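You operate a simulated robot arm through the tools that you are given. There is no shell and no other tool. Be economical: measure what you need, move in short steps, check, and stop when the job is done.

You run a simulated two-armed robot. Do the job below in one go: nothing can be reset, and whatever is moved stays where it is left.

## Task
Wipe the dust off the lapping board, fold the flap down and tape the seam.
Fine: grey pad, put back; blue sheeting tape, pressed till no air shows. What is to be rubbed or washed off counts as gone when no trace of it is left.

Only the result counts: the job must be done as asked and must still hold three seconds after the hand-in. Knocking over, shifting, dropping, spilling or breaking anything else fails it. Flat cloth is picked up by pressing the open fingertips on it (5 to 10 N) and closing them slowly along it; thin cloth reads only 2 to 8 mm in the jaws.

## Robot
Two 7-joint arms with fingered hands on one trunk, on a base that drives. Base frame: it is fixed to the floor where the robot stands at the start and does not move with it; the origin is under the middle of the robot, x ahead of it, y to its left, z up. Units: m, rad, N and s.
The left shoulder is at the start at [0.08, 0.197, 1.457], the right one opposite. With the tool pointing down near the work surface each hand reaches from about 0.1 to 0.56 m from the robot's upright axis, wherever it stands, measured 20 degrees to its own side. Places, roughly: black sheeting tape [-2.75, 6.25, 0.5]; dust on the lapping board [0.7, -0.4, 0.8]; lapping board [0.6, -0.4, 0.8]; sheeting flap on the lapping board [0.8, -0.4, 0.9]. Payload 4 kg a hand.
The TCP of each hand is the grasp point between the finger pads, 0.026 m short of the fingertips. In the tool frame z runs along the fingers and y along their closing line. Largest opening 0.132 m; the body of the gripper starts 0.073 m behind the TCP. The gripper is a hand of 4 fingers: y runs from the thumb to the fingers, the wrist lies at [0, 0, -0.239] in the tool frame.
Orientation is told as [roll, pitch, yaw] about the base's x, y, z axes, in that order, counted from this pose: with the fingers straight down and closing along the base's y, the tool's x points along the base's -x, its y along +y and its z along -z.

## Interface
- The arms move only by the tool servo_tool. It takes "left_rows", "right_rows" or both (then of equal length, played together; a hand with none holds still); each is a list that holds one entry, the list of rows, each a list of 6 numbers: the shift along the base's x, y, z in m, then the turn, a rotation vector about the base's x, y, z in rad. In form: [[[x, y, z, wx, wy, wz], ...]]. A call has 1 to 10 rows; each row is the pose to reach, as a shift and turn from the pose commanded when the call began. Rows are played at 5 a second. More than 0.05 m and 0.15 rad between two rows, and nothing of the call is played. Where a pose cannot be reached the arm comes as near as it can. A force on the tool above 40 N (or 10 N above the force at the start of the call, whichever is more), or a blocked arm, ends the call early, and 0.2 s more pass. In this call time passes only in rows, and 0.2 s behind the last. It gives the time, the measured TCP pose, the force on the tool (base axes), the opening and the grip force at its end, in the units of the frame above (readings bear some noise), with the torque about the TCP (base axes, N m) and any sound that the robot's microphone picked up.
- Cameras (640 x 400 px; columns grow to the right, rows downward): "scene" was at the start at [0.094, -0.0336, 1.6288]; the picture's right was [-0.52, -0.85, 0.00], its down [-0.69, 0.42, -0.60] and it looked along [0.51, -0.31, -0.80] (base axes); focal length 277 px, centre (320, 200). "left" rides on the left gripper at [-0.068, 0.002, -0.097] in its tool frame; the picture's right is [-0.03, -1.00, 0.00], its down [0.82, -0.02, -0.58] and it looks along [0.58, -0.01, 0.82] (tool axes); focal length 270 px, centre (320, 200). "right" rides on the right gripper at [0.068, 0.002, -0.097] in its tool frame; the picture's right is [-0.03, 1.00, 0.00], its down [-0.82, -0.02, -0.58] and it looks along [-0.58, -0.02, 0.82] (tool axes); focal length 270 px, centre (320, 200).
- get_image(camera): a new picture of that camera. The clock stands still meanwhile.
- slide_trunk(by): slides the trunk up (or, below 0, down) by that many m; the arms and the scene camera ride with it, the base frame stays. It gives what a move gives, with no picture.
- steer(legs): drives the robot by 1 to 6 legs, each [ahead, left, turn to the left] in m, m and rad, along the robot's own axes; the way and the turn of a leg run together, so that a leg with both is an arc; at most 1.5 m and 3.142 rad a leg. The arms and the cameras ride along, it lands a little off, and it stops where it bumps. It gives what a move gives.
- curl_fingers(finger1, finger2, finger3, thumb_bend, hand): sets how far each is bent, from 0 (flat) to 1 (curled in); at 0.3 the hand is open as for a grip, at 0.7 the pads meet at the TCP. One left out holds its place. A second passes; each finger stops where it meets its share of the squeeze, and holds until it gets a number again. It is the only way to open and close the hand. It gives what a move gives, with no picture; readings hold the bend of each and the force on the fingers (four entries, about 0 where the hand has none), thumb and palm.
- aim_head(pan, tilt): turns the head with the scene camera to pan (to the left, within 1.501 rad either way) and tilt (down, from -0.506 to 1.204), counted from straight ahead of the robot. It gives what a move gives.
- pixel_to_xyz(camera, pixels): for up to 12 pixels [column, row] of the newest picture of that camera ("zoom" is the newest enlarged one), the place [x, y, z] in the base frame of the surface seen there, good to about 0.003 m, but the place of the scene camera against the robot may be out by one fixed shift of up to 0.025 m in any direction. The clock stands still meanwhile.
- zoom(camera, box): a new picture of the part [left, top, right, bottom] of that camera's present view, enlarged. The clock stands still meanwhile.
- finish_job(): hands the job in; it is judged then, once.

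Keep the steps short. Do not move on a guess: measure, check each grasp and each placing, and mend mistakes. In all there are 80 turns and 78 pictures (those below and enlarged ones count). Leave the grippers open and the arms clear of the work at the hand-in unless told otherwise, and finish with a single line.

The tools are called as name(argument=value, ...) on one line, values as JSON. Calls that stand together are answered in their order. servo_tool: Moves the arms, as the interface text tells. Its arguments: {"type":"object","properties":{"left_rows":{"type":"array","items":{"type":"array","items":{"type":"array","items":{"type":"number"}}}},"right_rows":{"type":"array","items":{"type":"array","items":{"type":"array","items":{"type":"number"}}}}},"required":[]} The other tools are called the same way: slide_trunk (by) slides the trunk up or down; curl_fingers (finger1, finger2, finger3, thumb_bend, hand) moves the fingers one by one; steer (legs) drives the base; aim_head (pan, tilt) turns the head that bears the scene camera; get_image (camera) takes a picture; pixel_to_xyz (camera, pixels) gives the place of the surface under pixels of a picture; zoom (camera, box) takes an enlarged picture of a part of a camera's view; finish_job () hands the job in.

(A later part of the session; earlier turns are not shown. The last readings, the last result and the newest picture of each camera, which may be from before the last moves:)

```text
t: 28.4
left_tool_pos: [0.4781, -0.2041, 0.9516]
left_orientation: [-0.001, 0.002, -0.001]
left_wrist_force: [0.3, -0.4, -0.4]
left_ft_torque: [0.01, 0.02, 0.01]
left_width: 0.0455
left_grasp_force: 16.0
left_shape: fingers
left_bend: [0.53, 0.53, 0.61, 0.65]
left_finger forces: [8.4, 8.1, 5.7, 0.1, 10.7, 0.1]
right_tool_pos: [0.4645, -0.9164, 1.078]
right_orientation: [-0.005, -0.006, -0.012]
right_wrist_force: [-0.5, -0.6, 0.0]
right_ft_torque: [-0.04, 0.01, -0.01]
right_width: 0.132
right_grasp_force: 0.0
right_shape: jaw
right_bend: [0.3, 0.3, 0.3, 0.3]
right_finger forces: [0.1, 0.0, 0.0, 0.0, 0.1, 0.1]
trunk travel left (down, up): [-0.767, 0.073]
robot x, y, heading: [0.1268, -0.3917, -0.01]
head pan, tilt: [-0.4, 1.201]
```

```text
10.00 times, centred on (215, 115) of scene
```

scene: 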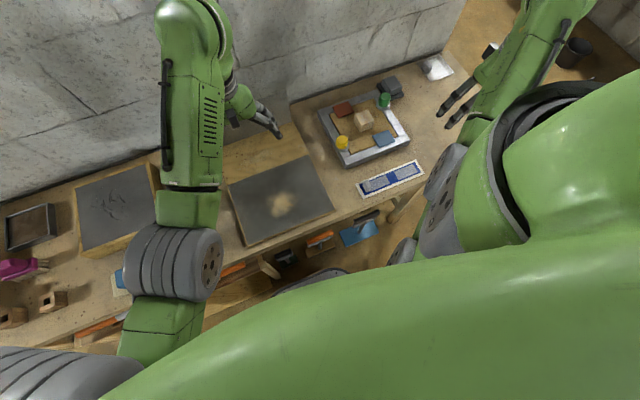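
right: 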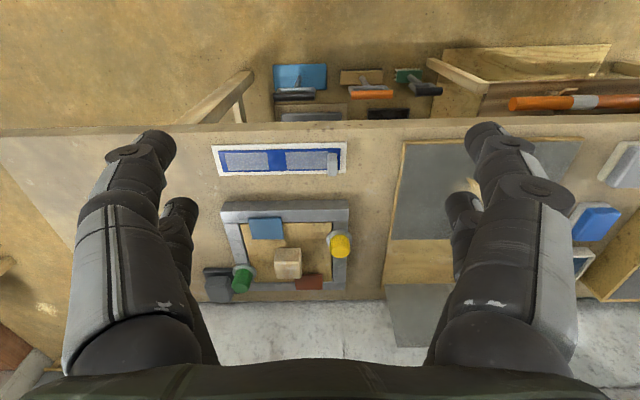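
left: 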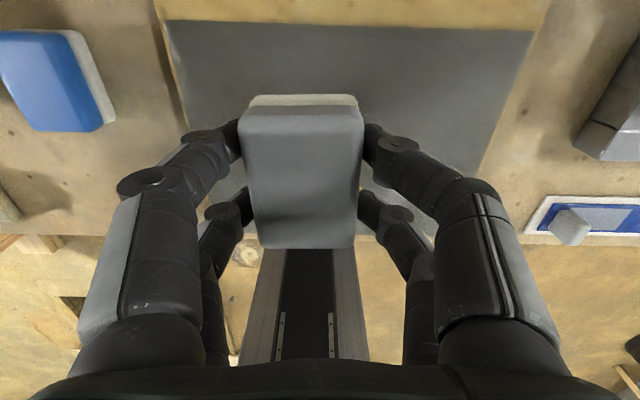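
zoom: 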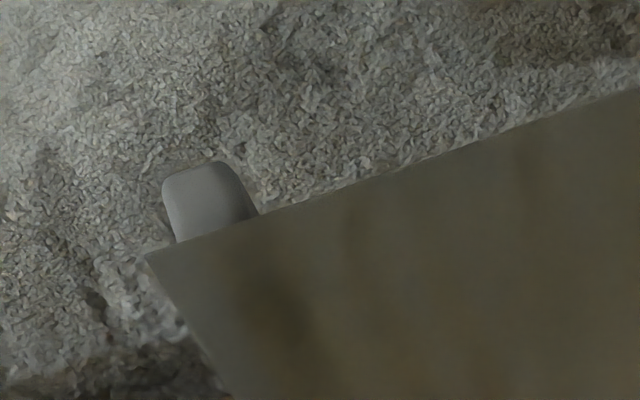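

Flap length ≈0.135 so its edge will meet the seam. The given dust place (x≈0.7) points to the wood strip, so I bring the right hand's camera (looking forward) over to inspect the strip closely.

servo_tool(right_rows=[[[0.01, 0.045, 0, 0, 0, 0], [0.01, 0.09, 0, 0, 0, 0], [0.01, 0.135, 0, 0, 0, 0], [0.02, 0.18, 0, 0, 0, 0], [0.03, 0.225, 0, 0, 0, 0], [0.04, 0.27, 0, 0, 0, 0], [0.05, 0.315, 0, 0, 0, 0], [0.06, 0.36, 0, 0, 0, 0], [0.07, 0.405, 0, 0, 0, 0], [0.08, 0.44, 0, 0, 0, 0]]])

get_image(camera="right")

```text
t: 29.9
left_tool_pos: [0.4776, -0.2042, 0.9536]
left_orientation: [0.0, 0.001, -0.001]
left_wrist_force: [0.1, -0.1, -0.9]
left_ft_torque: [0.02, 0.02, 0.01]
left_width: 0.0457
left_grasp_force: 16.0
left_shape: fingers
left_bend: [0.53, 0.53, 0.61, 0.65]
left_finger forces: [8.6, 8.0, 5.6, 0.0, 10.7, 0.0]
right_tool_pos: [0.5082, -0.7211, 1.0519]
right_orientation: [-0.015, -0.067, -0.242]
right_wrist_force: [0.5, 0.8, -0.2]
right_ft_torque: [0.0, 0.01, -0.03]
right_width: 0.1319
right_grasp_force: 0.1
right_shape: jaw
right_bend: [0.3, 0.3, 0.3, 0.3]
right_finger forces: [0.0, 0.0, 0.1, 0.0, 0.0, 0.0]
right hand out of reach, approached as far as the arm can: row 1, 2, 3, 4, 5, 6, 7
trunk travel left (down, up): [-0.767, 0.073]
robot x, y, heading: [0.1266, -0.3948, -0.014]
head pan, tilt: [-0.4, 1.201]
stopped in row 7 (right hand): the arm was blocked; the commanded pose is now the measured one
```

```text
47 pictures are left
```

right: 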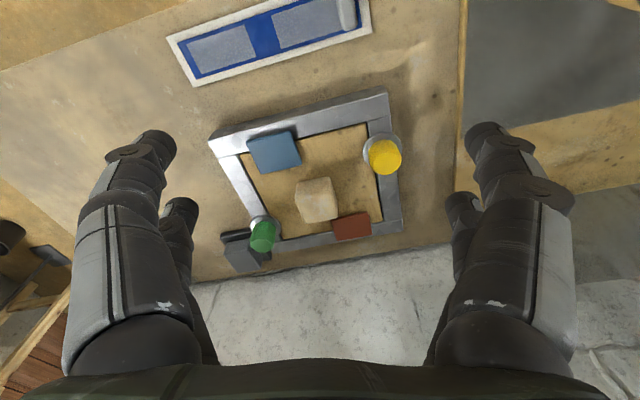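

The right arm was blocked near its inner limit. I lower it somewhat and straighten its orientation, going on in smaller steps.

servo_tool(right_rows=[[[0.01, 0.0, -0.02, 0.005, 0.03, 0.08], [0.02, 0.0, -0.04, 0.01, 0.05, 0.16], [0.03, 0.02, -0.06, 0.015, 0.067, 0.242], [0.04, 0.06, -0.06, 0.015, 0.067, 0.242], [0.05, 0.1, -0.06, 0.015, 0.067, 0.242], [0.05, 0.14, -0.06, 0.015, 0.067, 0.242], [0.05, 0.18, -0.06, 0.015, 0.067, 0.242], [0.05, 0.22, -0.06, 0.015, 0.067, 0.242], [0.05, 0.25, -0.06, 0.015, 0.067, 0.242]]])

get_image(camera="right")

```text
t: 31.9
left_tool_pos: [0.4777, -0.2052, 0.9522]
left_orientation: [0.0, 0.001, -0.002]
left_wrist_force: [0.6, 0.1, -0.6]
left_ft_torque: [-0.01, 0.01, 0.0]
left_width: 0.0458
left_grasp_force: 16.7
left_shape: fingers
left_bend: [0.53, 0.53, 0.61, 0.65]
left_finger forces: [8.5, 7.9, 5.7, 0.0, 10.7, 0.1]
right_tool_pos: [0.556, -0.4669, 0.9877]
right_orientation: [-0.007, 0.011, -0.002]
right_wrist_force: [-0.3, 0.8, -1.2]
right_ft_torque: [0.02, 0.0, -0.01]
right_width: 0.132
right_grasp_force: 0.1
right_shape: jaw
right_bend: [0.3, 0.3, 0.3, 0.3]
right_finger forces: [0.0, 0.0, 0.0, 0.0, 0.0, 0.1]
trunk travel left (down, up): [-0.767, 0.073]
robot x, y, heading: [0.1308, -0.3924, -0.01]
head pan, tilt: [-0.4, 1.201]
```

```text
46 pictures are left
```

right: 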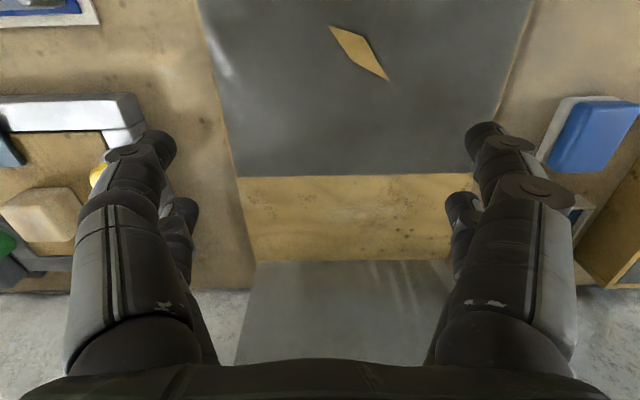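

zoom(camera="right", box=[190, 160, 480, 290])

pixel_to_xyz(camera="right", pixels=[[330, 27], [388, 80], [240, 178], [445, 173], [255, 260], [340, 200], [380, 240], [430, 262], [262, 262]])

```text
2.21 times, centred on (335, 225) of right
```

zoom: 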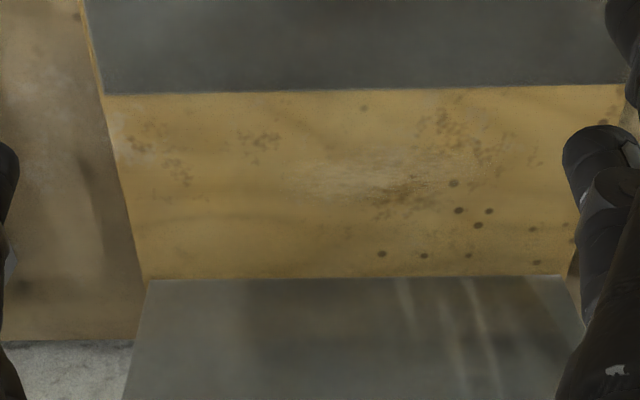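

```text
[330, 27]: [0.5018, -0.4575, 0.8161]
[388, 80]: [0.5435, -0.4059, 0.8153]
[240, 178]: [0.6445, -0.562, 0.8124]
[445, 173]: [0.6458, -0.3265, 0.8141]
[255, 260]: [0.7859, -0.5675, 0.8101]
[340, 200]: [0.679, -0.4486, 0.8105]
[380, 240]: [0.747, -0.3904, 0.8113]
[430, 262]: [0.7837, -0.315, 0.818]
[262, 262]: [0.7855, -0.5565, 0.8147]
```

The strip has a faint pale smear around (0.74,-0.42); I'll wipe the strip too. I take the right hand aside (up and right), drive 0.05 m nearer and lower the trunk for reach.

servo_tool(right_rows=[[[-0.01, -0.045, 0.01, 0, 0, 0], [-0.02, -0.09, 0.03, 0, 0, 0], [-0.03, -0.135, 0.05, 0, 0, 0], [-0.03, -0.18, 0.06, 0, 0, 0], [-0.03, -0.225, 0.07, 0, 0, 0], [-0.03, -0.27, 0.08, 0, 0, 0], [-0.03, -0.315, 0.1, 0, 0, 0], [-0.03, -0.35, 0.12, 0, 0, 0]]], left_rows=[[[0, 0, 0.01, 0, 0, 0], [0, 0, 0.02, 0, 0, 0], [0.005, 0, 0.03, 0, 0, 0], [0.01, 0, 0.04, 0, 0, 0], [0.02, 0, 0.05, 0, 0, 0], [0.03, 0, 0.06, 0, 0, 0], [0.04, 0, 0.07, 0, 0, 0], [0.05, 0, 0.08, 0, 0, 0]]])

steer(legs=[[0.05, 0, 0.01]])

slide_trunk(by=-0.13)

```text
refused: row 2 steps farther than a row can; nothing moved
```

```text
t: 32.8
left_tool_pos: [0.5163, -0.2018, 0.9564]
left_orientation: [-0.001, -0.011, 0.01]
left_wrist_force: [-1.1, -0.3, 0.3]
left_ft_torque: [0.02, -0.08, 0.0]
left_width: 0.0455
left_grasp_force: 16.1
left_shape: fingers
left_bend: [0.53, 0.53, 0.61, 0.65]
left_finger forces: [8.5, 8.0, 5.7, 0.0, 10.6, 0.0]
right_tool_pos: [0.5983, -0.4646, 0.9918]
right_orientation: [-0.006, 0.002, 0.01]
right_wrist_force: [-0.6, 0.8, 0.1]
right_ft_torque: [0.0, -0.08, 0.0]
right_width: 0.1319
right_grasp_force: 0.0
right_shape: jaw
right_bend: [0.3, 0.3, 0.3, 0.3]
right_finger forces: [0.0, 0.0, 0.0, 0.1, 0.1, 0.0]
trunk travel left (down, up): [-0.767, 0.073]
robot x, y, heading: [0.1773, -0.393, -0.003]
head pan, tilt: [-0.4, 1.201]
```

```text
t: 34.2
left_tool_pos: [0.5284, -0.2023, 0.8328]
left_orientation: [0.001, -0.021, 0.011]
left_wrist_force: [-7.1, -0.4, 20.1]
left_ft_torque: [0.43, 0.31, 0.13]
left_width: 0.0457
left_grasp_force: 21.0
left_shape: fingers
left_bend: [0.53, 0.55, 0.62, 0.66]
left_finger forces: [9.2, 14.3, 6.4, 0.1, 11.8, 0.0]
right_tool_pos: [0.6039, -0.4653, 0.861]
right_orientation: [-0.005, 0.008, 0.008]
right_wrist_force: [-0.4, 0.9, -0.1]
right_ft_torque: [0.0, 0.02, -0.01]
right_width: 0.1321
right_grasp_force: 0.1
right_shape: jaw
right_bend: [0.3, 0.3, 0.3, 0.3]
right_finger forces: [0.0, 0.1, 0.0, 0.0, 0.0, 0.0]
trunk travel left (down, up): [-0.64, 0.2]
robot x, y, heading: [0.1789, -0.396, -0.002]
head pan, tilt: [-0.4, 1.201]
stopped: the force on the tool passed its limit at 48 N (the readings are from after the stop); the commanded pose is now the measured one
```

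The first call was refused and so the pad was lowered onto the bench. I raise both hands straight up and check nothing got shifted.

servo_tool(right_rows=[[[0, 0, 0.02, 0, 0, 0], [0, 0, 0.06, 0, 0, 0], [0, 0, 0.1, 0, 0, 0], [0, 0, 0.14, 0, 0, 0]]], left_rows=[[[0, 0, 0.02, 0, 0, 0], [0, 0, 0.05, 0, 0, 0], [0, 0, 0.08, 0, 0, 0], [0, 0, 0.11, 0, 0.021, -0.011]]])

get_image(camera="left")

get_image(camera="scene")

```text
t: 35.2
left_tool_pos: [0.5274, -0.2036, 0.9032]
left_orientation: [-0.002, 0.001, 0.0]
left_wrist_force: [-0.4, 0.4, -1.1]
left_ft_torque: [0.0, 0.06, 0.0]
left_width: 0.0455
left_grasp_force: 15.9
left_shape: fingers
left_bend: [0.52, 0.54, 0.61, 0.65]
left_finger forces: [8.4, 8.0, 5.7, 0.1, 10.7, 0.1]
left hand out of reach, approached as far as the arm can: row 4
right_tool_pos: [0.6399, -0.4478, 0.9406]
right_orientation: [-0.007, 0.01, 0.008]
right_wrist_force: [0.7, -0.8, 0.4]
right_ft_torque: [-0.02, 0.05, -0.02]
right_width: 0.1317
right_grasp_force: 0.1
right_shape: jaw
right_bend: [0.3, 0.3, 0.3, 0.3]
right_finger forces: [0.1, 0.0, 0.1, 0.1, 0.0, 0.0]
right hand out of reach, approached as far as the arm can: row 3, 4
trunk travel left (down, up): [-0.64, 0.2]
robot x, y, heading: [0.1776, -0.3953, -0.003]
head pan, tilt: [-0.4, 1.201]
```

```text
44 pictures are left
```

left: 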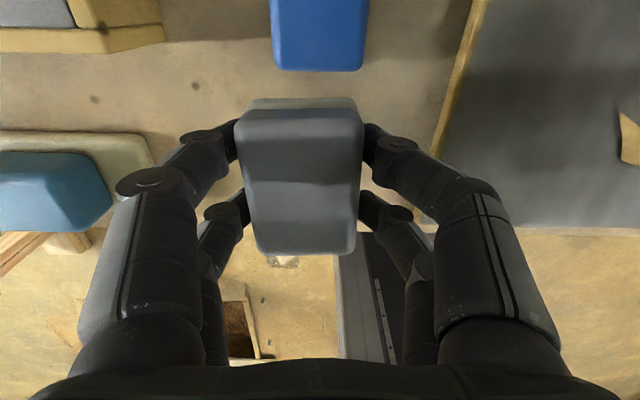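

```text
43 pictures are left
```

scene: 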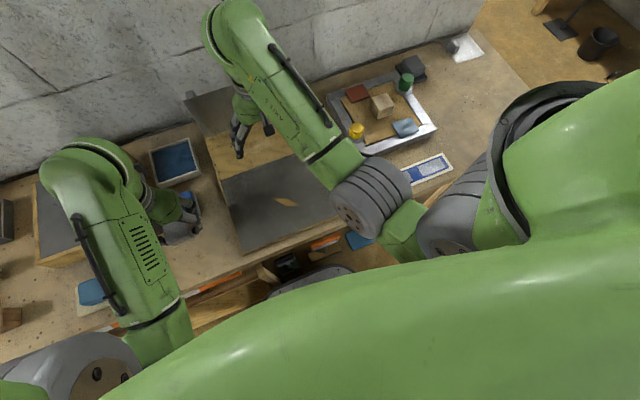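

pixel_to_xyz(camera="left", pixels=[[275, 66], [362, 68], [318, 30], [280, 10], [358, 10]])

servo_tool(right_rows=[[[0, -0.045, 0.0, 0, 0, 0], [0, -0.09, 0.0, 0, 0, 0], [0, -0.135, 0.0, 0, 0, 0], [0, -0.18, 0.0, 0, 0, 0], [-0.01, -0.225, 0.0, 0, 0, 0], [-0.02, -0.27, 0.0, 0, 0, 0], [-0.04, -0.31, 0.0, 0, 0, 0], [-0.06, -0.35, 0.0, 0, 0, 0]]])

```text
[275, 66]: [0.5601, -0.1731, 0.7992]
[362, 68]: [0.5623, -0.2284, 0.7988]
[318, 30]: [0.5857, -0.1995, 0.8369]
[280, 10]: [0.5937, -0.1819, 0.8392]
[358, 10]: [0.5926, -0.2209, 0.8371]
```

```text
t: 37.0
left_tool_pos: [0.5242, -0.2042, 0.9025]
left_orientation: [0.001, 0.002, 0.001]
left_wrist_force: [-0.3, 0.8, -1.2]
left_ft_torque: [-0.04, 0.0, 0.01]
left_width: 0.0456
left_grasp_force: 15.9
left_shape: fingers
left_bend: [0.52, 0.54, 0.61, 0.65]
left_finger forces: [8.5, 8.0, 5.7, 0.0, 10.7, 0.1]
right_tool_pos: [0.5866, -0.8041, 0.9321]
right_orientation: [-0.006, 0.01, 0.008]
right_wrist_force: [0.6, -0.8, -0.4]
right_ft_torque: [0.02, -0.04, -0.04]
right_width: 0.1319
right_grasp_force: 0.0
right_shape: jaw
right_bend: [0.3, 0.3, 0.3, 0.3]
right_finger forces: [0.0, 0.1, 0.0, 0.0, 0.0, 0.1]
right hand out of reach, approached as far as the arm can: row 1, 2, 3, 4, 5, 6, 7, 8
trunk travel left (down, up): [-0.64, 0.2]
robot x, y, heading: [0.1745, -0.3953, -0.003]
head pan, tilt: [-0.4, 1.201]
```

The blue pad is in its place. Now the grey pad goes to the wood strip: first y, then x to 0.685, then down to contact (TCP z≈0.852).

servo_tool(left_rows=[[[0, -0.045, 0, 0, 0, 0], [0, -0.09, 0, 0, 0, 0], [0, -0.13, 0, 0, 0, 0], [0.045, -0.13, 0, 0, 0, 0], [0.09, -0.13, 0, 0, 0, 0], [0.13, -0.13, 0, 0, 0, 0], [0.16, -0.13, 0, 0, 0, 0], [0.16, -0.13, -0.02, 0, 0, 0], [0.16, -0.13, -0.04, 0, 0, 0], [0.16, -0.13, -0.047, 0, 0, 0]]])

get_image(camera="scene")

```text
t: 39.2
left_tool_pos: [0.6851, -0.333, 0.8564]
left_orientation: [0.001, 0.006, 0.0]
left_wrist_force: [0.5, 0.7, -0.4]
left_ft_torque: [-0.02, 0.01, 0.04]
left_width: 0.0455
left_grasp_force: 16.5
left_shape: fingers
left_bend: [0.52, 0.54, 0.61, 0.65]
left_finger forces: [8.4, 7.9, 5.8, 0.0, 10.6, 0.0]
right_tool_pos: [0.586, -0.8043, 0.9312]
right_orientation: [-0.007, 0.01, 0.01]
right_wrist_force: [0.4, -0.2, -0.3]
right_ft_torque: [0.0, 0.0, -0.02]
right_width: 0.1316
right_grasp_force: 0.2
right_shape: jaw
right_bend: [0.3, 0.3, 0.3, 0.3]
right_finger forces: [0.0, 0.0, 0.1, 0.0, 0.1, 0.0]
trunk travel left (down, up): [-0.64, 0.2]
robot x, y, heading: [0.1823, -0.3927, -0.002]
head pan, tilt: [-0.4, 1.201]
```

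```text
42 pictures are left
```

scene: 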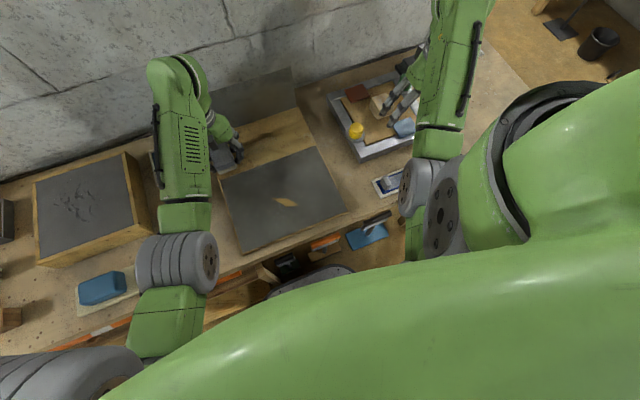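

No contact yet at 0.856; I go down 5 mm and check the force.

servo_tool(left_rows=[[[0, 0, -0.003, 0, 0, 0], [0, 0, -0.005, 0, 0, 0], [0, -0.02, -0.005, 0, 0, 0]]])

```text
t: 40.0
left_tool_pos: [0.6848, -0.3525, 0.8519]
left_orientation: [0.001, 0.005, 0.002]
left_wrist_force: [-0.9, 0.9, -0.4]
left_ft_torque: [-0.03, 0.0, 0.02]
left_width: 0.0456
left_grasp_force: 16.7
left_shape: fingers
left_bend: [0.52, 0.54, 0.61, 0.65]
left_finger forces: [8.4, 8.0, 5.8, 0.0, 10.7, 0.1]
right_tool_pos: [0.5859, -0.8051, 0.9316]
right_orientation: [-0.008, 0.009, 0.008]
right_wrist_force: [0.5, -1.1, 0.2]
right_ft_torque: [0.03, 0.01, 0.01]
right_width: 0.132
right_grasp_force: 0.0
right_shape: jaw
right_bend: [0.3, 0.3, 0.3, 0.3]
right_finger forces: [0.0, 0.1, 0.1, 0.0, 0.0, 0.0]
trunk travel left (down, up): [-0.64, 0.2]
robot x, y, heading: [0.1806, -0.3945, -0.001]
head pan, tilt: [-0.4, 1.201]
```

No contact: the pad slid up in the grip by about 7 mm at the bench. I go lower carefully.

servo_tool(left_rows=[[[0, 0, -0.003, 0, 0, 0], [0, 0, -0.005, 0, 0, 0], [0, 0, -0.007, 0, 0, 0]]])

```text
t: 40.8
left_tool_pos: [0.6842, -0.3527, 0.8452]
left_orientation: [-0.004, 0.004, -0.001]
left_wrist_force: [0.5, 0.4, 2.1]
left_ft_torque: [0.04, -0.12, -0.01]
left_width: 0.0455
left_grasp_force: 17.4
left_shape: fingers
left_bend: [0.52, 0.54, 0.61, 0.65]
left_finger forces: [8.2, 7.9, 5.5, 0.1, 11.1, 0.0]
right_tool_pos: [0.5863, -0.8045, 0.9334]
right_orientation: [-0.007, 0.01, 0.009]
right_wrist_force: [-0.4, 0.4, -0.4]
right_ft_torque: [0.0, 0.01, 0.02]
right_width: 0.1319
right_grasp_force: 0.0
right_shape: jaw
right_bend: [0.3, 0.3, 0.3, 0.3]
right_finger forces: [0.0, 0.0, 0.0, 0.0, 0.1, 0.0]
trunk travel left (down, up): [-0.64, 0.2]
robot x, y, heading: [0.1756, -0.3897, -0.001]
head pan, tilt: [-0.4, 1.201]
```

Contact (2 N). I press 1.5 mm more and wipe along y on the strip's front half, then its back half.

servo_tool(left_rows=[[[0, 0.02, -0.0015, 0, 0, 0], [0, -0.015, -0.0015, 0, 0, 0], [0, -0.055, -0.0015, 0, 0, 0], [0, -0.095, -0.0015, 0, 0, 0], [0, -0.135, -0.0015, 0, 0, 0], [0, -0.175, -0.0015, 0, 0, 0], [0.015, -0.175, -0.0015, 0, 0, 0], [0.03, -0.175, -0.0015, 0, 0, 0]]])

servo_tool(left_rows=[[[0, 0.04, 0, 0, 0, 0], [0, 0.08, 0, 0, 0, 0], [0, 0.12, 0, 0, 0, 0], [0, 0.16, 0, 0, 0, 0], [0, 0.195, 0, 0, 0, 0]]])

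get_image(camera="left")

```text
t: 42.6
left_tool_pos: [0.7153, -0.5282, 0.8453]
left_orientation: [-0.002, 0.007, 0.0]
left_wrist_force: [-2.8, 0.5, 10.5]
left_ft_torque: [0.15, 0.01, 0.05]
left_width: 0.0453
left_grasp_force: 18.0
left_shape: fingers
left_bend: [0.52, 0.53, 0.61, 0.66]
left_finger forces: [9.2, 8.7, 5.9, 0.0, 11.4, 0.0]
right_tool_pos: [0.5856, -0.8033, 0.9307]
right_orientation: [-0.007, 0.009, 0.009]
right_wrist_force: [-0.2, 0.3, -0.5]
right_ft_torque: [-0.01, 0.01, 0.01]
right_width: 0.1321
right_grasp_force: 0.1
right_shape: jaw
right_bend: [0.3, 0.3, 0.3, 0.3]
right_finger forces: [0.0, 0.1, 0.0, 0.1, 0.0, 0.1]
trunk travel left (down, up): [-0.64, 0.2]
robot x, y, heading: [0.1786, -0.3948, -0.001]
head pan, tilt: [-0.4, 1.201]
```

```text
t: 43.8
left_tool_pos: [0.7143, -0.3313, 0.8466]
left_orientation: [-0.001, 0.004, -0.002]
left_wrist_force: [0.0, -2.8, 8.2]
left_ft_torque: [0.06, -0.05, -0.02]
left_width: 0.0455
left_grasp_force: 18.0
left_shape: fingers
left_bend: [0.52, 0.53, 0.61, 0.65]
left_finger forces: [8.4, 8.0, 6.6, 0.0, 12.5, 0.0]
right_tool_pos: [0.5863, -0.8045, 0.9328]
right_orientation: [-0.006, 0.009, 0.008]
right_wrist_force: [0.3, 0.7, 0.0]
right_ft_torque: [-0.02, 0.0, -0.01]
right_width: 0.1316
right_grasp_force: 0.0
right_shape: jaw
right_bend: [0.3, 0.3, 0.3, 0.3]
right_finger forces: [0.1, 0.0, 0.0, 0.0, 0.0, 0.0]
trunk travel left (down, up): [-0.64, 0.2]
robot x, y, heading: [0.1763, -0.3942, 0.0]
head pan, tilt: [-0.4, 1.201]
```

```text
41 pictures are left
```

left: 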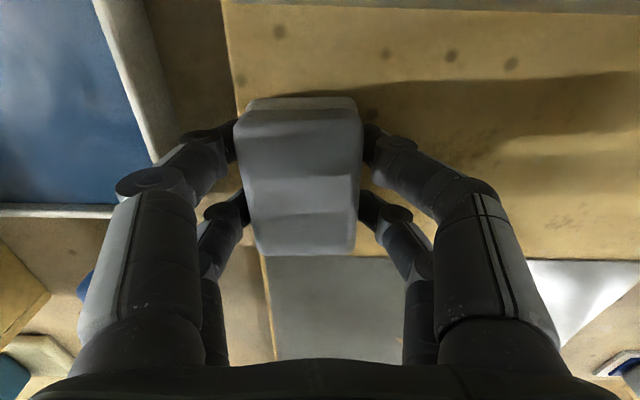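

The strip's specks are wood grain. I lift, carry the pad back towards its place at (0.479,-0.202), and look at the board.

servo_tool(left_rows=[[[-0.01, 0, 0.03, 0, 0, 0], [-0.045, 0, 0.045, 0, 0, 0], [-0.09, 0, 0.045, 0, 0, 0], [-0.135, 0, 0.045, 0, 0, 0], [-0.18, 0, 0.045, 0, 0, 0], [-0.215, 0.03, 0.045, 0, 0, 0], [-0.236, 0.07, 0.045, 0, 0, 0], [-0.236, 0.1, 0.04, 0, 0, 0], [-0.236, 0.13, 0.035, 0, 0, 0]]])

zoom(camera="scene", box=[180, 80, 360, 250])

get_image(camera="left")

```text
t: 45.8
left_tool_pos: [0.4776, -0.2012, 0.8796]
left_orientation: [0.0, 0.006, 0.0]
left_wrist_force: [-0.2, 0.2, -0.7]
left_ft_torque: [0.01, -0.02, 0.02]
left_width: 0.0457
left_grasp_force: 17.1
left_shape: fingers
left_bend: [0.52, 0.53, 0.61, 0.65]
left_finger forces: [8.7, 8.3, 6.1, 0.0, 10.9, 0.0]
right_tool_pos: [0.5873, -0.8032, 0.9317]
right_orientation: [-0.007, 0.011, 0.009]
right_wrist_force: [0.1, 0.0, -0.3]
right_ft_torque: [0.0, 0.01, -0.01]
right_width: 0.132
right_grasp_force: 0.0
right_shape: jaw
right_bend: [0.3, 0.3, 0.3, 0.3]
right_finger forces: [0.1, 0.0, 0.0, 0.0, 0.0, 0.0]
trunk travel left (down, up): [-0.64, 0.2]
robot x, y, heading: [0.1784, -0.395, -0.003]
head pan, tilt: [-0.4, 1.201]
```

```text
2.35 times, centred on (270, 165) of scene
```

zoom: 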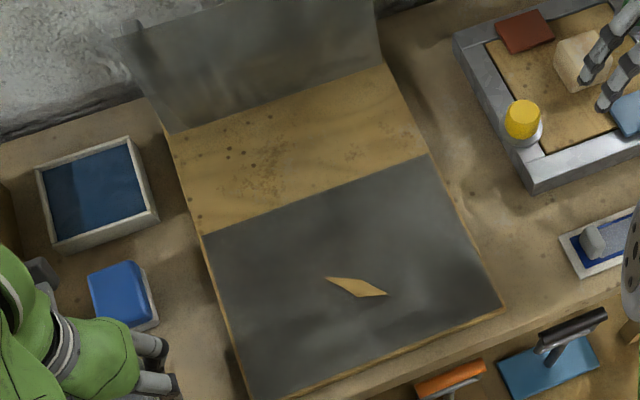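

```text
39 pictures are left
```

left: 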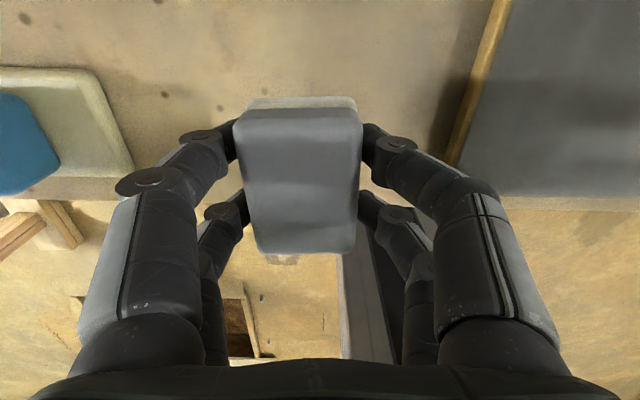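

Board is clean. Now I set the pad down at (0.479,-0.202): down until contact.

servo_tool(left_rows=[[[0.001, -0.001, -0.03, 0, -0.005, 0], [0.001, -0.001, -0.04, 0, -0.005, 0], [0.001, -0.001, -0.0445, 0, -0.005, 0], [0.001, -0.001, -0.046, 0, -0.005, 0]]])

```text
t: 46.8
left_tool_pos: [0.479, -0.2039, 0.8342]
left_orientation: [0.0, -0.003, 0.001]
left_wrist_force: [1.1, 0.2, 9.4]
left_ft_torque: [0.16, -0.05, -0.01]
left_width: 0.0454
left_grasp_force: 16.9
left_shape: fingers
left_bend: [0.52, 0.53, 0.61, 0.65]
left_finger forces: [9.1, 8.7, 5.8, 0.1, 10.9, 0.0]
right_tool_pos: [0.5855, -0.8045, 0.932]
right_orientation: [-0.005, 0.008, 0.009]
right_wrist_force: [0.1, 0.2, -0.6]
right_ft_torque: [-0.02, 0.0, -0.03]
right_width: 0.1319
right_grasp_force: 0.1
right_shape: jaw
right_bend: [0.3, 0.3, 0.3, 0.3]
right_finger forces: [0.0, 0.0, 0.1, 0.1, 0.1, 0.0]
trunk travel left (down, up): [-0.64, 0.2]
robot x, y, heading: [0.179, -0.3944, -0.005]
head pan, tilt: [-0.4, 1.201]
```

It touches the bench (9 N). I open the hand and lift.

curl_fingers(hand="left", finger1=0.3, finger2=0.3, finger3=0.3, thumb_bend=0.3)

servo_tool(left_rows=[[[0, 0, 0.03, 0, 0, 0], [0, 0, 0.06, 0, 0, 0], [0.01, 0, 0.08, 0, 0, 0]]])

get_image(camera="left")

pixel_to_xyz(camera="left", pixels=[[320, 170], [320, 150], [320, 120], [320, 100], [300, 120], [340, 120]])

```text
t: 47.8
left_tool_pos: [0.4784, -0.2032, 0.8321]
left_orientation: [0.0, 0.001, 0.0]
left_wrist_force: [0.4, 1.2, -0.1]
left_ft_torque: [-0.01, -0.02, 0.02]
left_width: 0.1327
left_grasp_force: 0.1
left_shape: fingers
left_bend: [0.3, 0.3, 0.3, 0.3]
left_finger forces: [0.0, 0.0, 0.1, 0.1, 0.0, 0.0]
right_tool_pos: [0.5868, -0.8035, 0.9313]
right_orientation: [-0.006, 0.012, 0.008]
right_wrist_force: [0.1, 0.3, -0.7]
right_ft_torque: [0.02, -0.02, -0.02]
right_width: 0.1321
right_grasp_force: 0.0
right_shape: jaw
right_bend: [0.3, 0.3, 0.3, 0.3]
right_finger forces: [0.0, 0.1, 0.1, 0.1, 0.0, 0.0]
trunk travel left (down, up): [-0.64, 0.2]
robot x, y, heading: [0.1728, -0.3906, 0.001]
head pan, tilt: [-0.4, 1.201]
```

```text
t: 48.6
left_tool_pos: [0.5021, -0.2036, 0.9072]
left_orientation: [0.001, 0.0, 0.001]
left_wrist_force: [0.8, -0.5, -0.4]
left_ft_torque: [-0.04, 0.03, -0.02]
left_width: 0.1327
left_grasp_force: 0.0
left_shape: fingers
left_bend: [0.3, 0.3, 0.3, 0.3]
left_finger forces: [0.0, 0.0, 0.1, 0.0, 0.0, 0.0]
left hand out of reach, approached as far as the arm can: row 2, 3
right_tool_pos: [0.5873, -0.8037, 0.9317]
right_orientation: [-0.007, 0.01, 0.009]
right_wrist_force: [0.6, -0.5, -1.2]
right_ft_torque: [0.01, 0.01, 0.01]
right_width: 0.1319
right_grasp_force: 0.0
right_shape: jaw
right_bend: [0.3, 0.3, 0.3, 0.3]
right_finger forces: [0.1, 0.1, 0.1, 0.1, 0.0, 0.0]
trunk travel left (down, up): [-0.64, 0.2]
robot x, y, heading: [0.1783, -0.3948, -0.002]
head pan, tilt: [-0.4, 1.201]
```

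```text
38 pictures are left
```

left: 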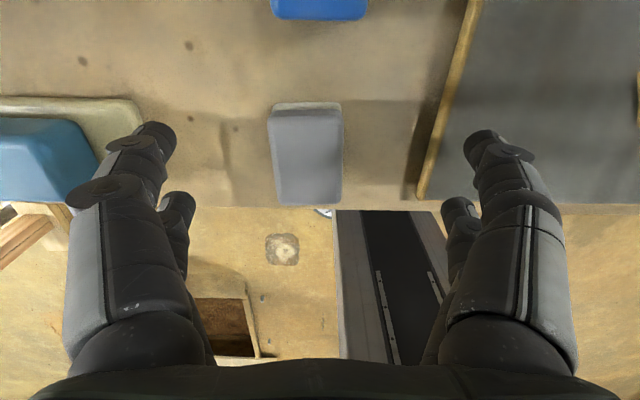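

```text
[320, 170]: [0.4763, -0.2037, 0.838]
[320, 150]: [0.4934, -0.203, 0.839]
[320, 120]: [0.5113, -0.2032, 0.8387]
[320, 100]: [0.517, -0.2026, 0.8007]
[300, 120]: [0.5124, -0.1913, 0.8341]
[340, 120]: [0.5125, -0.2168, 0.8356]
```

The grey pad is back in place. Now the flap: I bring the right hand over it from above (leaning back 0.25 rad) to get the fingers behind the flap, between flap (x 0.79) and wall (x 0.88).

servo_tool(right_rows=[[[0.02, 0.0, 0.03, 0, -0.06, 0], [0.04, 0.03, 0.06, 0, -0.12, 0], [0.06, 0.065, 0.075, 0, -0.18, 0], [0.08, 0.1, 0.08, 0, -0.25, 0], [0.1, 0.14, 0.08, 0, -0.25, 0], [0.12, 0.18, 0.085, 0, -0.25, 0], [0.14, 0.22, 0.085, 0, -0.25, 0], [0.16, 0.26, 0.085, 0, -0.25, 0], [0.18, 0.3, 0.085, 0, -0.25, 0], [0.2, 0.34, 0.085, 0, -0.25, 0]]])

```text
t: 50.8
left_tool_pos: [0.5026, -0.2026, 0.9059]
left_orientation: [-0.002, -0.001, 0.0]
left_wrist_force: [0.1, 0.6, 0.6]
left_ft_torque: [-0.01, 0.04, 0.01]
left_width: 0.1328
left_grasp_force: 0.1
left_shape: fingers
left_bend: [0.3, 0.3, 0.3, 0.3]
left_finger forces: [0.0, 0.0, 0.1, 0.0, 0.0, 0.0]
right_tool_pos: [0.7879, -0.4627, 1.0118]
right_orientation: [-0.01, -0.236, 0.01]
right_wrist_force: [0.5, 0.1, 0.5]
right_ft_torque: [0.02, 0.01, 0.03]
right_width: 0.132
right_grasp_force: 0.0
right_shape: jaw
right_bend: [0.3, 0.3, 0.3, 0.3]
right_finger forces: [0.1, 0.1, 0.0, 0.0, 0.0, 0.0]
right hand out of reach, approached as far as the arm can: row 1, 2, 3
trunk travel left (down, up): [-0.64, 0.2]
robot x, y, heading: [0.1724, -0.3934, -0.007]
head pan, tilt: [-0.4, 1.201]
```

servo_tool(right_rows=[[[0.025, 0.02, 0.005, 0, 0, 0], [0.047, 0.03, 0.005, 0, 0, 0]]])

get_image(camera="right")

zoom(camera="scene", box=[180, 30, 380, 200])

```text
t: 51.4
left_tool_pos: [0.5021, -0.2031, 0.9058]
left_orientation: [-0.001, 0.0, 0.001]
left_wrist_force: [0.6, 0.2, -0.2]
left_ft_torque: [0.01, -0.01, -0.03]
left_width: 0.1326
left_grasp_force: 0.0
left_shape: fingers
left_bend: [0.3, 0.3, 0.3, 0.3]
left_finger forces: [0.1, 0.1, 0.1, 0.0, 0.1, 0.0]
right_tool_pos: [0.8366, -0.4339, 1.0197]
right_orientation: [-0.011, -0.237, 0.009]
right_wrist_force: [0.3, -0.2, -0.6]
right_ft_torque: [-0.01, 0.02, 0.0]
right_width: 0.132
right_grasp_force: 0.1
right_shape: jaw
right_bend: [0.3, 0.3, 0.3, 0.3]
right_finger forces: [0.0, 0.0, 0.0, 0.0, 0.0, 0.1]
trunk travel left (down, up): [-0.64, 0.2]
robot x, y, heading: [0.1723, -0.3932, 0.003]
head pan, tilt: [-0.4, 1.201]
```

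```text
37 pictures are left
```

right: 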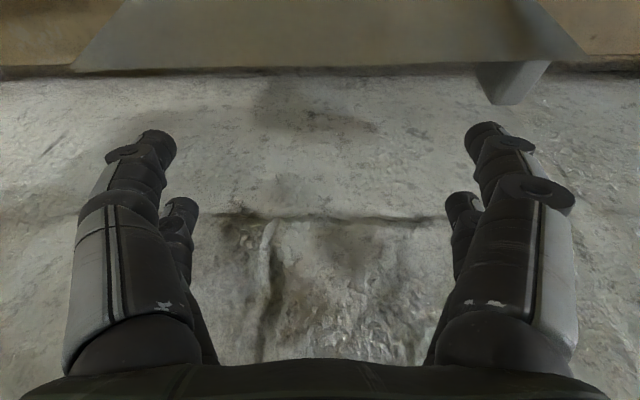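

```text
2.35 times, centred on (280, 115) of scene
```

zoom: 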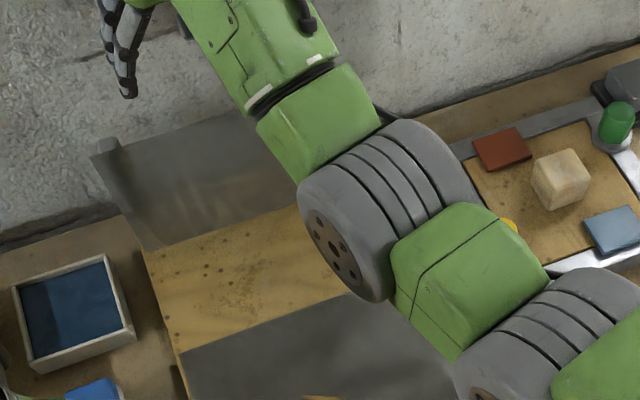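

The hand is behind the flap; I see the tab at right-camera (515,80). I measure wall and tab, then go down.

pixel_to_xyz(camera="right", pixels=[[515, 78], [505, 102], [540, 66], [485, 70], [320, 60], [320, 150], [320, 30], [100, 60], [570, 55]])

servo_tool(right_rows=[[[0.002, 0, -0.03, 0, 0, 0], [0.002, 0, -0.06, 0, 0, 0], [0.002, 0, -0.085, 0, 0, 0], [0.002, 0, -0.1, 0, 0, 0]]])

get_image(camera="right")

```text
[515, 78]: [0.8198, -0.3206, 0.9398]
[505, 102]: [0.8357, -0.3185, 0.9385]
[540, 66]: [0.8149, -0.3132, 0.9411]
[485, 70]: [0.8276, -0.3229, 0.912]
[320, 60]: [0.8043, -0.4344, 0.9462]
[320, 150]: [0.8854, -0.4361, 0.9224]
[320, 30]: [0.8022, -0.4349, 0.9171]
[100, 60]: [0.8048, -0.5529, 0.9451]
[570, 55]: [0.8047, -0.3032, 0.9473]
```

```text
t: 52.4
left_tool_pos: [0.5025, -0.2025, 0.9063]
left_orientation: [0.0, -0.001, -0.002]
left_wrist_force: [-0.4, 0.9, -0.5]
left_ft_torque: [-0.01, -0.03, -0.01]
left_width: 0.1326
left_grasp_force: 0.1
left_shape: fingers
left_bend: [0.3, 0.3, 0.3, 0.3]
left_finger forces: [0.0, 0.0, 0.1, 0.0, 0.0, 0.1]
right_tool_pos: [0.8369, -0.4352, 0.9183]
right_orientation: [-0.009, -0.24, 0.007]
right_wrist_force: [-1.4, 0.4, -0.4]
right_ft_torque: [0.0, 0.0, 0.0]
right_width: 0.1319
right_grasp_force: 0.1
right_shape: jaw
right_bend: [0.3, 0.3, 0.3, 0.3]
right_finger forces: [0.0, 0.0, 0.0, 0.1, 0.1, 0.0]
trunk travel left (down, up): [-0.64, 0.2]
robot x, y, heading: [0.1792, -0.3927, 0.003]
head pan, tilt: [-0.4, 1.201]
```

```text
35 pictures are left
```

right: 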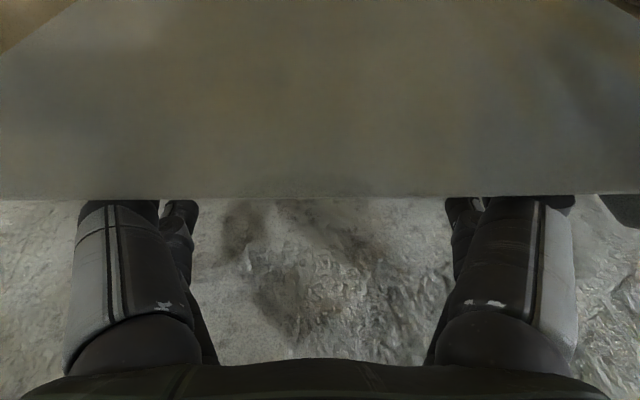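

The fingers are behind the flap. I push towards the robot along the flap's arc, gently.

servo_tool(right_rows=[[[-0.02, 0, 0, 0, 0, 0], [-0.04, 0, 0, 0, 0, 0], [-0.06, 0, 0, 0, 0, 0], [-0.08, 0, 0, 0, 0, 0], [-0.1, 0, -0.003, 0, 0, 0], [-0.12, 0, -0.012, 0, 0, 0]]])

zoom(camera="scene", box=[180, 50, 380, 220])

get_image(camera="right")

```text
t: 53.8
left_tool_pos: [0.5009, -0.2035, 0.9075]
left_orientation: [0.0, -0.001, 0.0]
left_wrist_force: [0.1, 1.0, 0.1]
left_ft_torque: [0.0, 0.01, -0.02]
left_width: 0.1326
left_grasp_force: 0.1
left_shape: fingers
left_bend: [0.3, 0.3, 0.3, 0.3]
left_finger forces: [0.0, 0.0, 0.0, 0.0, 0.0, 0.0]
right_tool_pos: [0.7146, -0.4357, 0.907]
right_orientation: [-0.008, -0.24, 0.009]
right_wrist_force: [-0.8, 0.3, 0.1]
right_ft_torque: [0.0, -0.02, 0.03]
right_width: 0.132
right_grasp_force: 0.0
right_shape: jaw
right_bend: [0.3, 0.3, 0.3, 0.3]
right_finger forces: [0.1, 0.0, 0.1, 0.0, 0.0, 0.0]
trunk travel left (down, up): [-0.64, 0.2]
robot x, y, heading: [0.1757, -0.3903, -0.001]
head pan, tilt: [-0.4, 1.201]
```

```text
2.35 times, centred on (280, 135) of scene
```

zoom: 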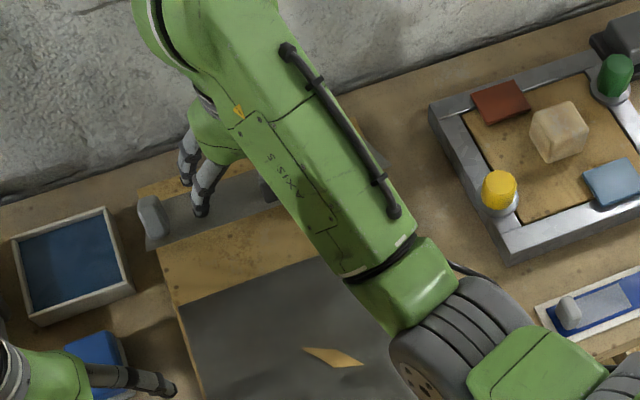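

```text
33 pictures are left
```

right: 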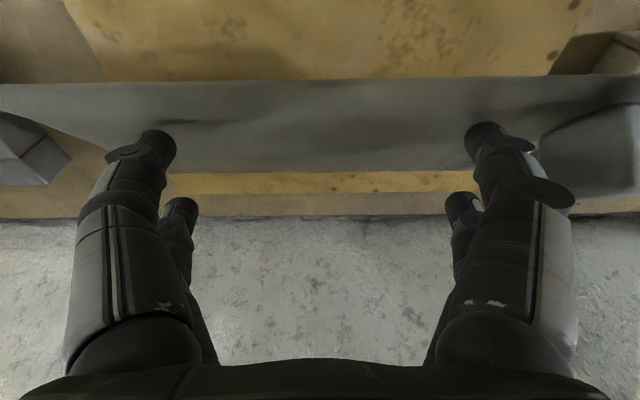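

pixel_to_xyz(camera="right", pixels=[[320, 82], [320, 120], [320, 168], [320, 180], [320, 195], [320, 60], [600, 100], [600, 160], [40, 150], [20, 90], [320, 145]])

```text
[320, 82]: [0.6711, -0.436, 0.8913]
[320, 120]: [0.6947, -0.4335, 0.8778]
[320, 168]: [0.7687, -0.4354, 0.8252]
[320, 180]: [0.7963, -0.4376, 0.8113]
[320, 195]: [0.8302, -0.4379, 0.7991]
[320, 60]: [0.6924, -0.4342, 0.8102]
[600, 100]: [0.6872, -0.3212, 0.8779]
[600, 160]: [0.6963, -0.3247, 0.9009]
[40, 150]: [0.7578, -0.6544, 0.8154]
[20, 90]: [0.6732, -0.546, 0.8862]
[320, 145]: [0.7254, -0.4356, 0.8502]
```

The flap is at about 35° above flat with edge at (0.671, 0.891). I push on down, gently pressing it towards the board.

servo_tool(right_rows=[[[-0.01, 0, -0.015, 0, 0, 0], [-0.015, 0, -0.03, 0, 0, 0], [-0.015, 0, -0.045, 0, 0, 0], [-0.015, 0, -0.056, 0, 0, 0], [-0.015, 0, -0.062, 0, 0, 0], [-0.015, 0, -0.065, 0, 0, 0]]])

get_image(camera="right")

```text
t: 55.2
left_tool_pos: [0.5004, -0.2048, 0.9062]
left_orientation: [-0.002, -0.002, 0.0]
left_wrist_force: [0.2, 0.3, -0.7]
left_ft_torque: [0.0, 0.0, -0.01]
left_width: 0.1325
left_grasp_force: 0.2
left_shape: fingers
left_bend: [0.3, 0.3, 0.3, 0.3]
left_finger forces: [0.1, 0.1, 0.1, 0.1, 0.0, 0.0]
right_tool_pos: [0.7005, -0.4356, 0.8432]
right_orientation: [-0.008, -0.245, 0.01]
right_wrist_force: [-0.6, -3.1, 11.3]
right_ft_torque: [0.63, 0.2, 0.06]
right_width: 0.1319
right_grasp_force: 0.0
right_shape: jaw
right_bend: [0.3, 0.3, 0.3, 0.3]
right_finger forces: [10.0, 0.1, 0.0, 0.0, 1.3, 0.0]
trunk travel left (down, up): [-0.64, 0.2]
robot x, y, heading: [0.1732, -0.39, -0.003]
head pan, tilt: [-0.4, 1.201]
```

```text
32 pictures are left
```

right: 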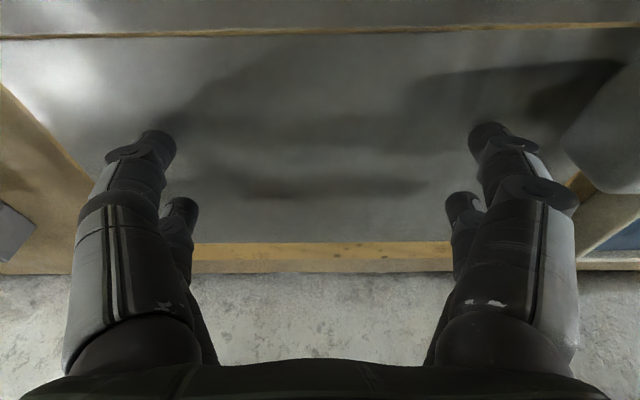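

The flap is pressed down. I lift off and check if it stays.

servo_tool(right_rows=[[[0, 0, 0.03, 0, 0, 0], [0, 0, 0.06, 0, 0.06, 0], [0, -0.03, 0.08, 0, 0.12, 0], [-0.02, -0.07, 0.08, 0, 0.18, 0], [-0.04, -0.11, 0.08, 0, 0.24, 0], [-0.07, -0.145, 0.08, 0, 0.24, 0], [-0.1, -0.18, 0.07, 0, 0.24, 0]]])

zoom(camera="scene", box=[180, 80, 440, 240])

get_image(camera="right")

```text
t: 56.8
left_tool_pos: [0.499, -0.2032, 0.9074]
left_orientation: [0.001, -0.003, 0.001]
left_wrist_force: [0.1, -0.1, 0.1]
left_ft_torque: [0.01, -0.04, 0.03]
left_width: 0.1325
left_grasp_force: 0.0
left_shape: fingers
left_bend: [0.3, 0.3, 0.3, 0.3]
left_finger forces: [0.1, 0.0, 0.0, 0.0, 0.1, 0.0]
right_tool_pos: [0.6011, -0.6174, 0.9131]
right_orientation: [-0.004, -0.004, 0.009]
right_wrist_force: [-0.3, 0.2, 0.8]
right_ft_torque: [0.03, -0.02, 0.0]
right_width: 0.1319
right_grasp_force: 0.1
right_shape: jaw
right_bend: [0.3, 0.3, 0.3, 0.3]
right_finger forces: [0.1, 0.1, 0.0, 0.0, 0.0, 0.1]
trunk travel left (down, up): [-0.64, 0.2]
robot x, y, heading: [0.1765, -0.3973, -0.003]
head pan, tilt: [-0.4, 1.201]
```

```text
2.46 times, centred on (310, 160) of scene
```

zoom: 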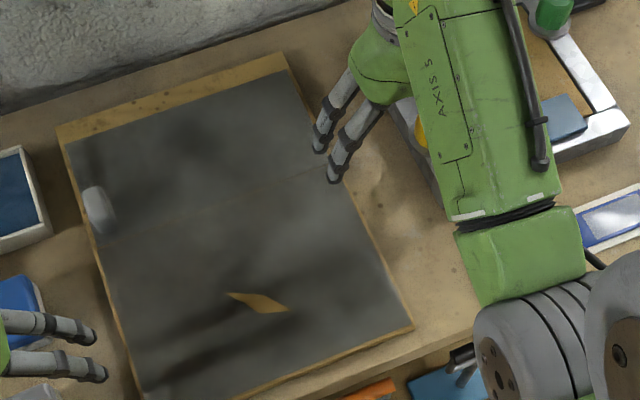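

```text
30 pictures are left
```

right: 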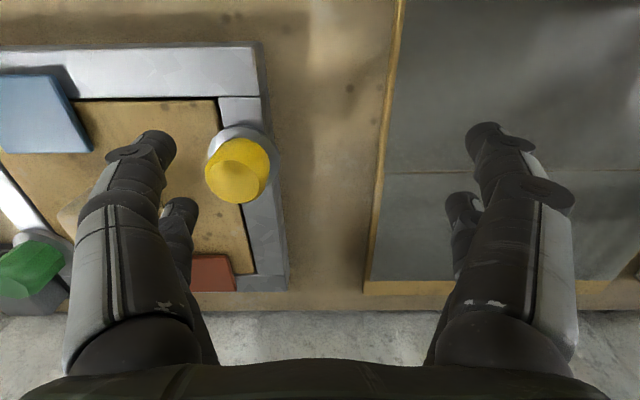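

The flap lies flat with the seam closed. Now I measure the seam and go over to the tape's tab with the right hand.

pixel_to_xyz(camera="right", pixels=[[392, 173], [440, 173], [585, 171], [630, 171], [420, 140], [420, 190], [430, 275], [635, 95]])

servo_tool(right_rows=[[[-0.035, -0.02, 0.0, 0, 0, 0], [-0.075, -0.04, 0.0, 0, 0, 0], [-0.11, -0.06, -0.01, 0, 0, 0], [-0.14, -0.068, -0.01, 0, 0, 0]]])

get_image(camera="right")

```text
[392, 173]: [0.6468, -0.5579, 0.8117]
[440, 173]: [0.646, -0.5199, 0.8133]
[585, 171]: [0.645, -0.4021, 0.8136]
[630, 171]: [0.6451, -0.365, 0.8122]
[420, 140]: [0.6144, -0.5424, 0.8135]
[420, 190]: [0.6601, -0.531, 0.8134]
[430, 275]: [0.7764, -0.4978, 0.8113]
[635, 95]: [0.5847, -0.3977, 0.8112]
```

```text
t: 57.6
left_tool_pos: [0.5022, -0.2032, 0.9086]
left_orientation: [0.002, -0.002, 0.0]
left_wrist_force: [-0.1, 0.4, 1.2]
left_ft_torque: [-0.01, 0.02, -0.03]
left_width: 0.1327
left_grasp_force: 0.1
left_shape: fingers
left_bend: [0.3, 0.3, 0.3, 0.3]
left_finger forces: [0.0, 0.0, 0.0, 0.0, 0.1, 0.0]
right_tool_pos: [0.5123, -0.6235, 0.9114]
right_orientation: [-0.014, -0.022, 0.217]
right_wrist_force: [0.5, 0.8, 0.0]
right_ft_torque: [0.0, 0.02, -0.02]
right_width: 0.1318
right_grasp_force: 0.1
right_shape: jaw
right_bend: [0.3, 0.3, 0.3, 0.3]
right_finger forces: [0.1, 0.0, 0.0, 0.0, 0.1, 0.0]
right hand out of reach, approached as far as the arm can: row 1, 2, 4
trunk travel left (down, up): [-0.64, 0.2]
robot x, y, heading: [0.1773, -0.3935, -0.005]
head pan, tilt: [-0.4, 1.201]
stopped in row 4 (right hand): the arm was blocked; the commanded pose is now the measured one
```

```text
29 pictures are left
```

right: 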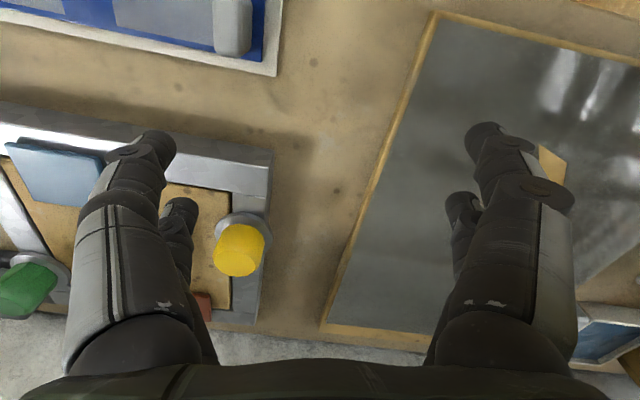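

The arm hits its inner limit; I raise the trunk back 0.13 m and drive back 0.05 m, which gives room.

slide_trunk(by=0.13)

steer(legs=[[-0.06, 0, 0]])

servo_tool(right_rows=[[[0, 0, -0.02, 0.005, 0.01, -0.08], [0, -0.01, -0.05, 0.014, 0.022, -0.16], [0, -0.03, -0.08, 0.014, 0.022, -0.217], [0, -0.06, -0.11, 0.014, 0.022, -0.217]]])

get_image(camera="right")

```text
t: 59.2
left_tool_pos: [0.5012, -0.2033, 1.0362]
left_orientation: [-0.001, -0.003, 0.001]
left_wrist_force: [0.2, 0.2, -0.1]
left_ft_torque: [-0.01, 0.01, -0.01]
left_width: 0.1326
left_grasp_force: 0.0
left_shape: fingers
left_bend: [0.3, 0.3, 0.3, 0.3]
left_finger forces: [0.0, 0.0, 0.1, 0.1, 0.0, 0.0]
right_tool_pos: [0.5114, -0.6242, 1.0373]
right_orientation: [-0.011, -0.019, 0.215]
right_wrist_force: [0.4, -0.2, 0.4]
right_ft_torque: [-0.02, 0.01, -0.01]
right_width: 0.132
right_grasp_force: 0.0
right_shape: jaw
right_bend: [0.3, 0.3, 0.3, 0.3]
right_finger forces: [0.0, 0.0, 0.1, 0.1, 0.0, 0.1]
trunk travel left (down, up): [-0.77, 0.07]
robot x, y, heading: [0.1752, -0.3913, 0.001]
head pan, tilt: [-0.4, 1.201]
```

```text
t: 60.2
left_tool_pos: [0.4511, -0.2043, 1.0333]
left_orientation: [-0.001, 0.008, 0.0]
left_wrist_force: [1.2, 0.3, 0.5]
left_ft_torque: [0.03, 0.03, -0.02]
left_width: 0.1325
left_grasp_force: 0.1
left_shape: fingers
left_bend: [0.3, 0.3, 0.3, 0.3]
left_finger forces: [0.0, 0.0, 0.1, 0.0, 0.0, 0.1]
right_tool_pos: [0.4628, -0.6246, 1.0347]
right_orientation: [-0.01, -0.01, 0.213]
right_wrist_force: [0.9, -0.8, 0.2]
right_ft_torque: [-0.02, 0.08, 0.03]
right_width: 0.132
right_grasp_force: 0.0
right_shape: jaw
right_bend: [0.3, 0.3, 0.3, 0.3]
right_finger forces: [0.1, 0.0, 0.0, 0.0, 0.0, 0.0]
trunk travel left (down, up): [-0.77, 0.07]
robot x, y, heading: [0.1133, -0.3905, -0.006]
head pan, tilt: [-0.4, 1.201]
```

```text
t: 61.2
left_tool_pos: [0.4398, -0.2043, 1.0364]
left_orientation: [0.001, -0.003, 0.0]
left_wrist_force: [0.5, -0.5, 0.8]
left_ft_torque: [0.0, 0.01, 0.02]
left_width: 0.1324
left_grasp_force: 0.1
left_shape: fingers
left_bend: [0.3, 0.3, 0.3, 0.3]
left_finger forces: [0.0, 0.0, 0.1, 0.0, 0.0, 0.0]
right_tool_pos: [0.4494, -0.6857, 0.9277]
right_orientation: [0.004, -0.005, -0.005]
right_wrist_force: [1.1, -0.2, -0.5]
right_ft_torque: [0.03, 0.0, 0.01]
right_width: 0.1322
right_grasp_force: 0.2
right_shape: jaw
right_bend: [0.3, 0.3, 0.3, 0.3]
right_finger forces: [0.1, 0.0, 0.0, 0.1, 0.0, 0.1]
trunk travel left (down, up): [-0.77, 0.07]
robot x, y, heading: [0.1199, -0.3923, -0.005]
head pan, tilt: [-0.4, 1.201]
```

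```text
28 pictures are left
```

right: 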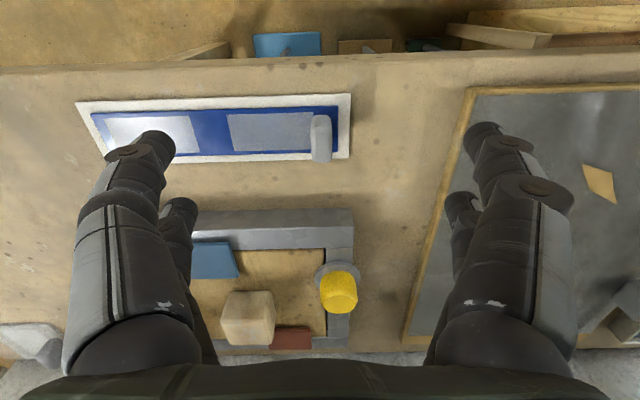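

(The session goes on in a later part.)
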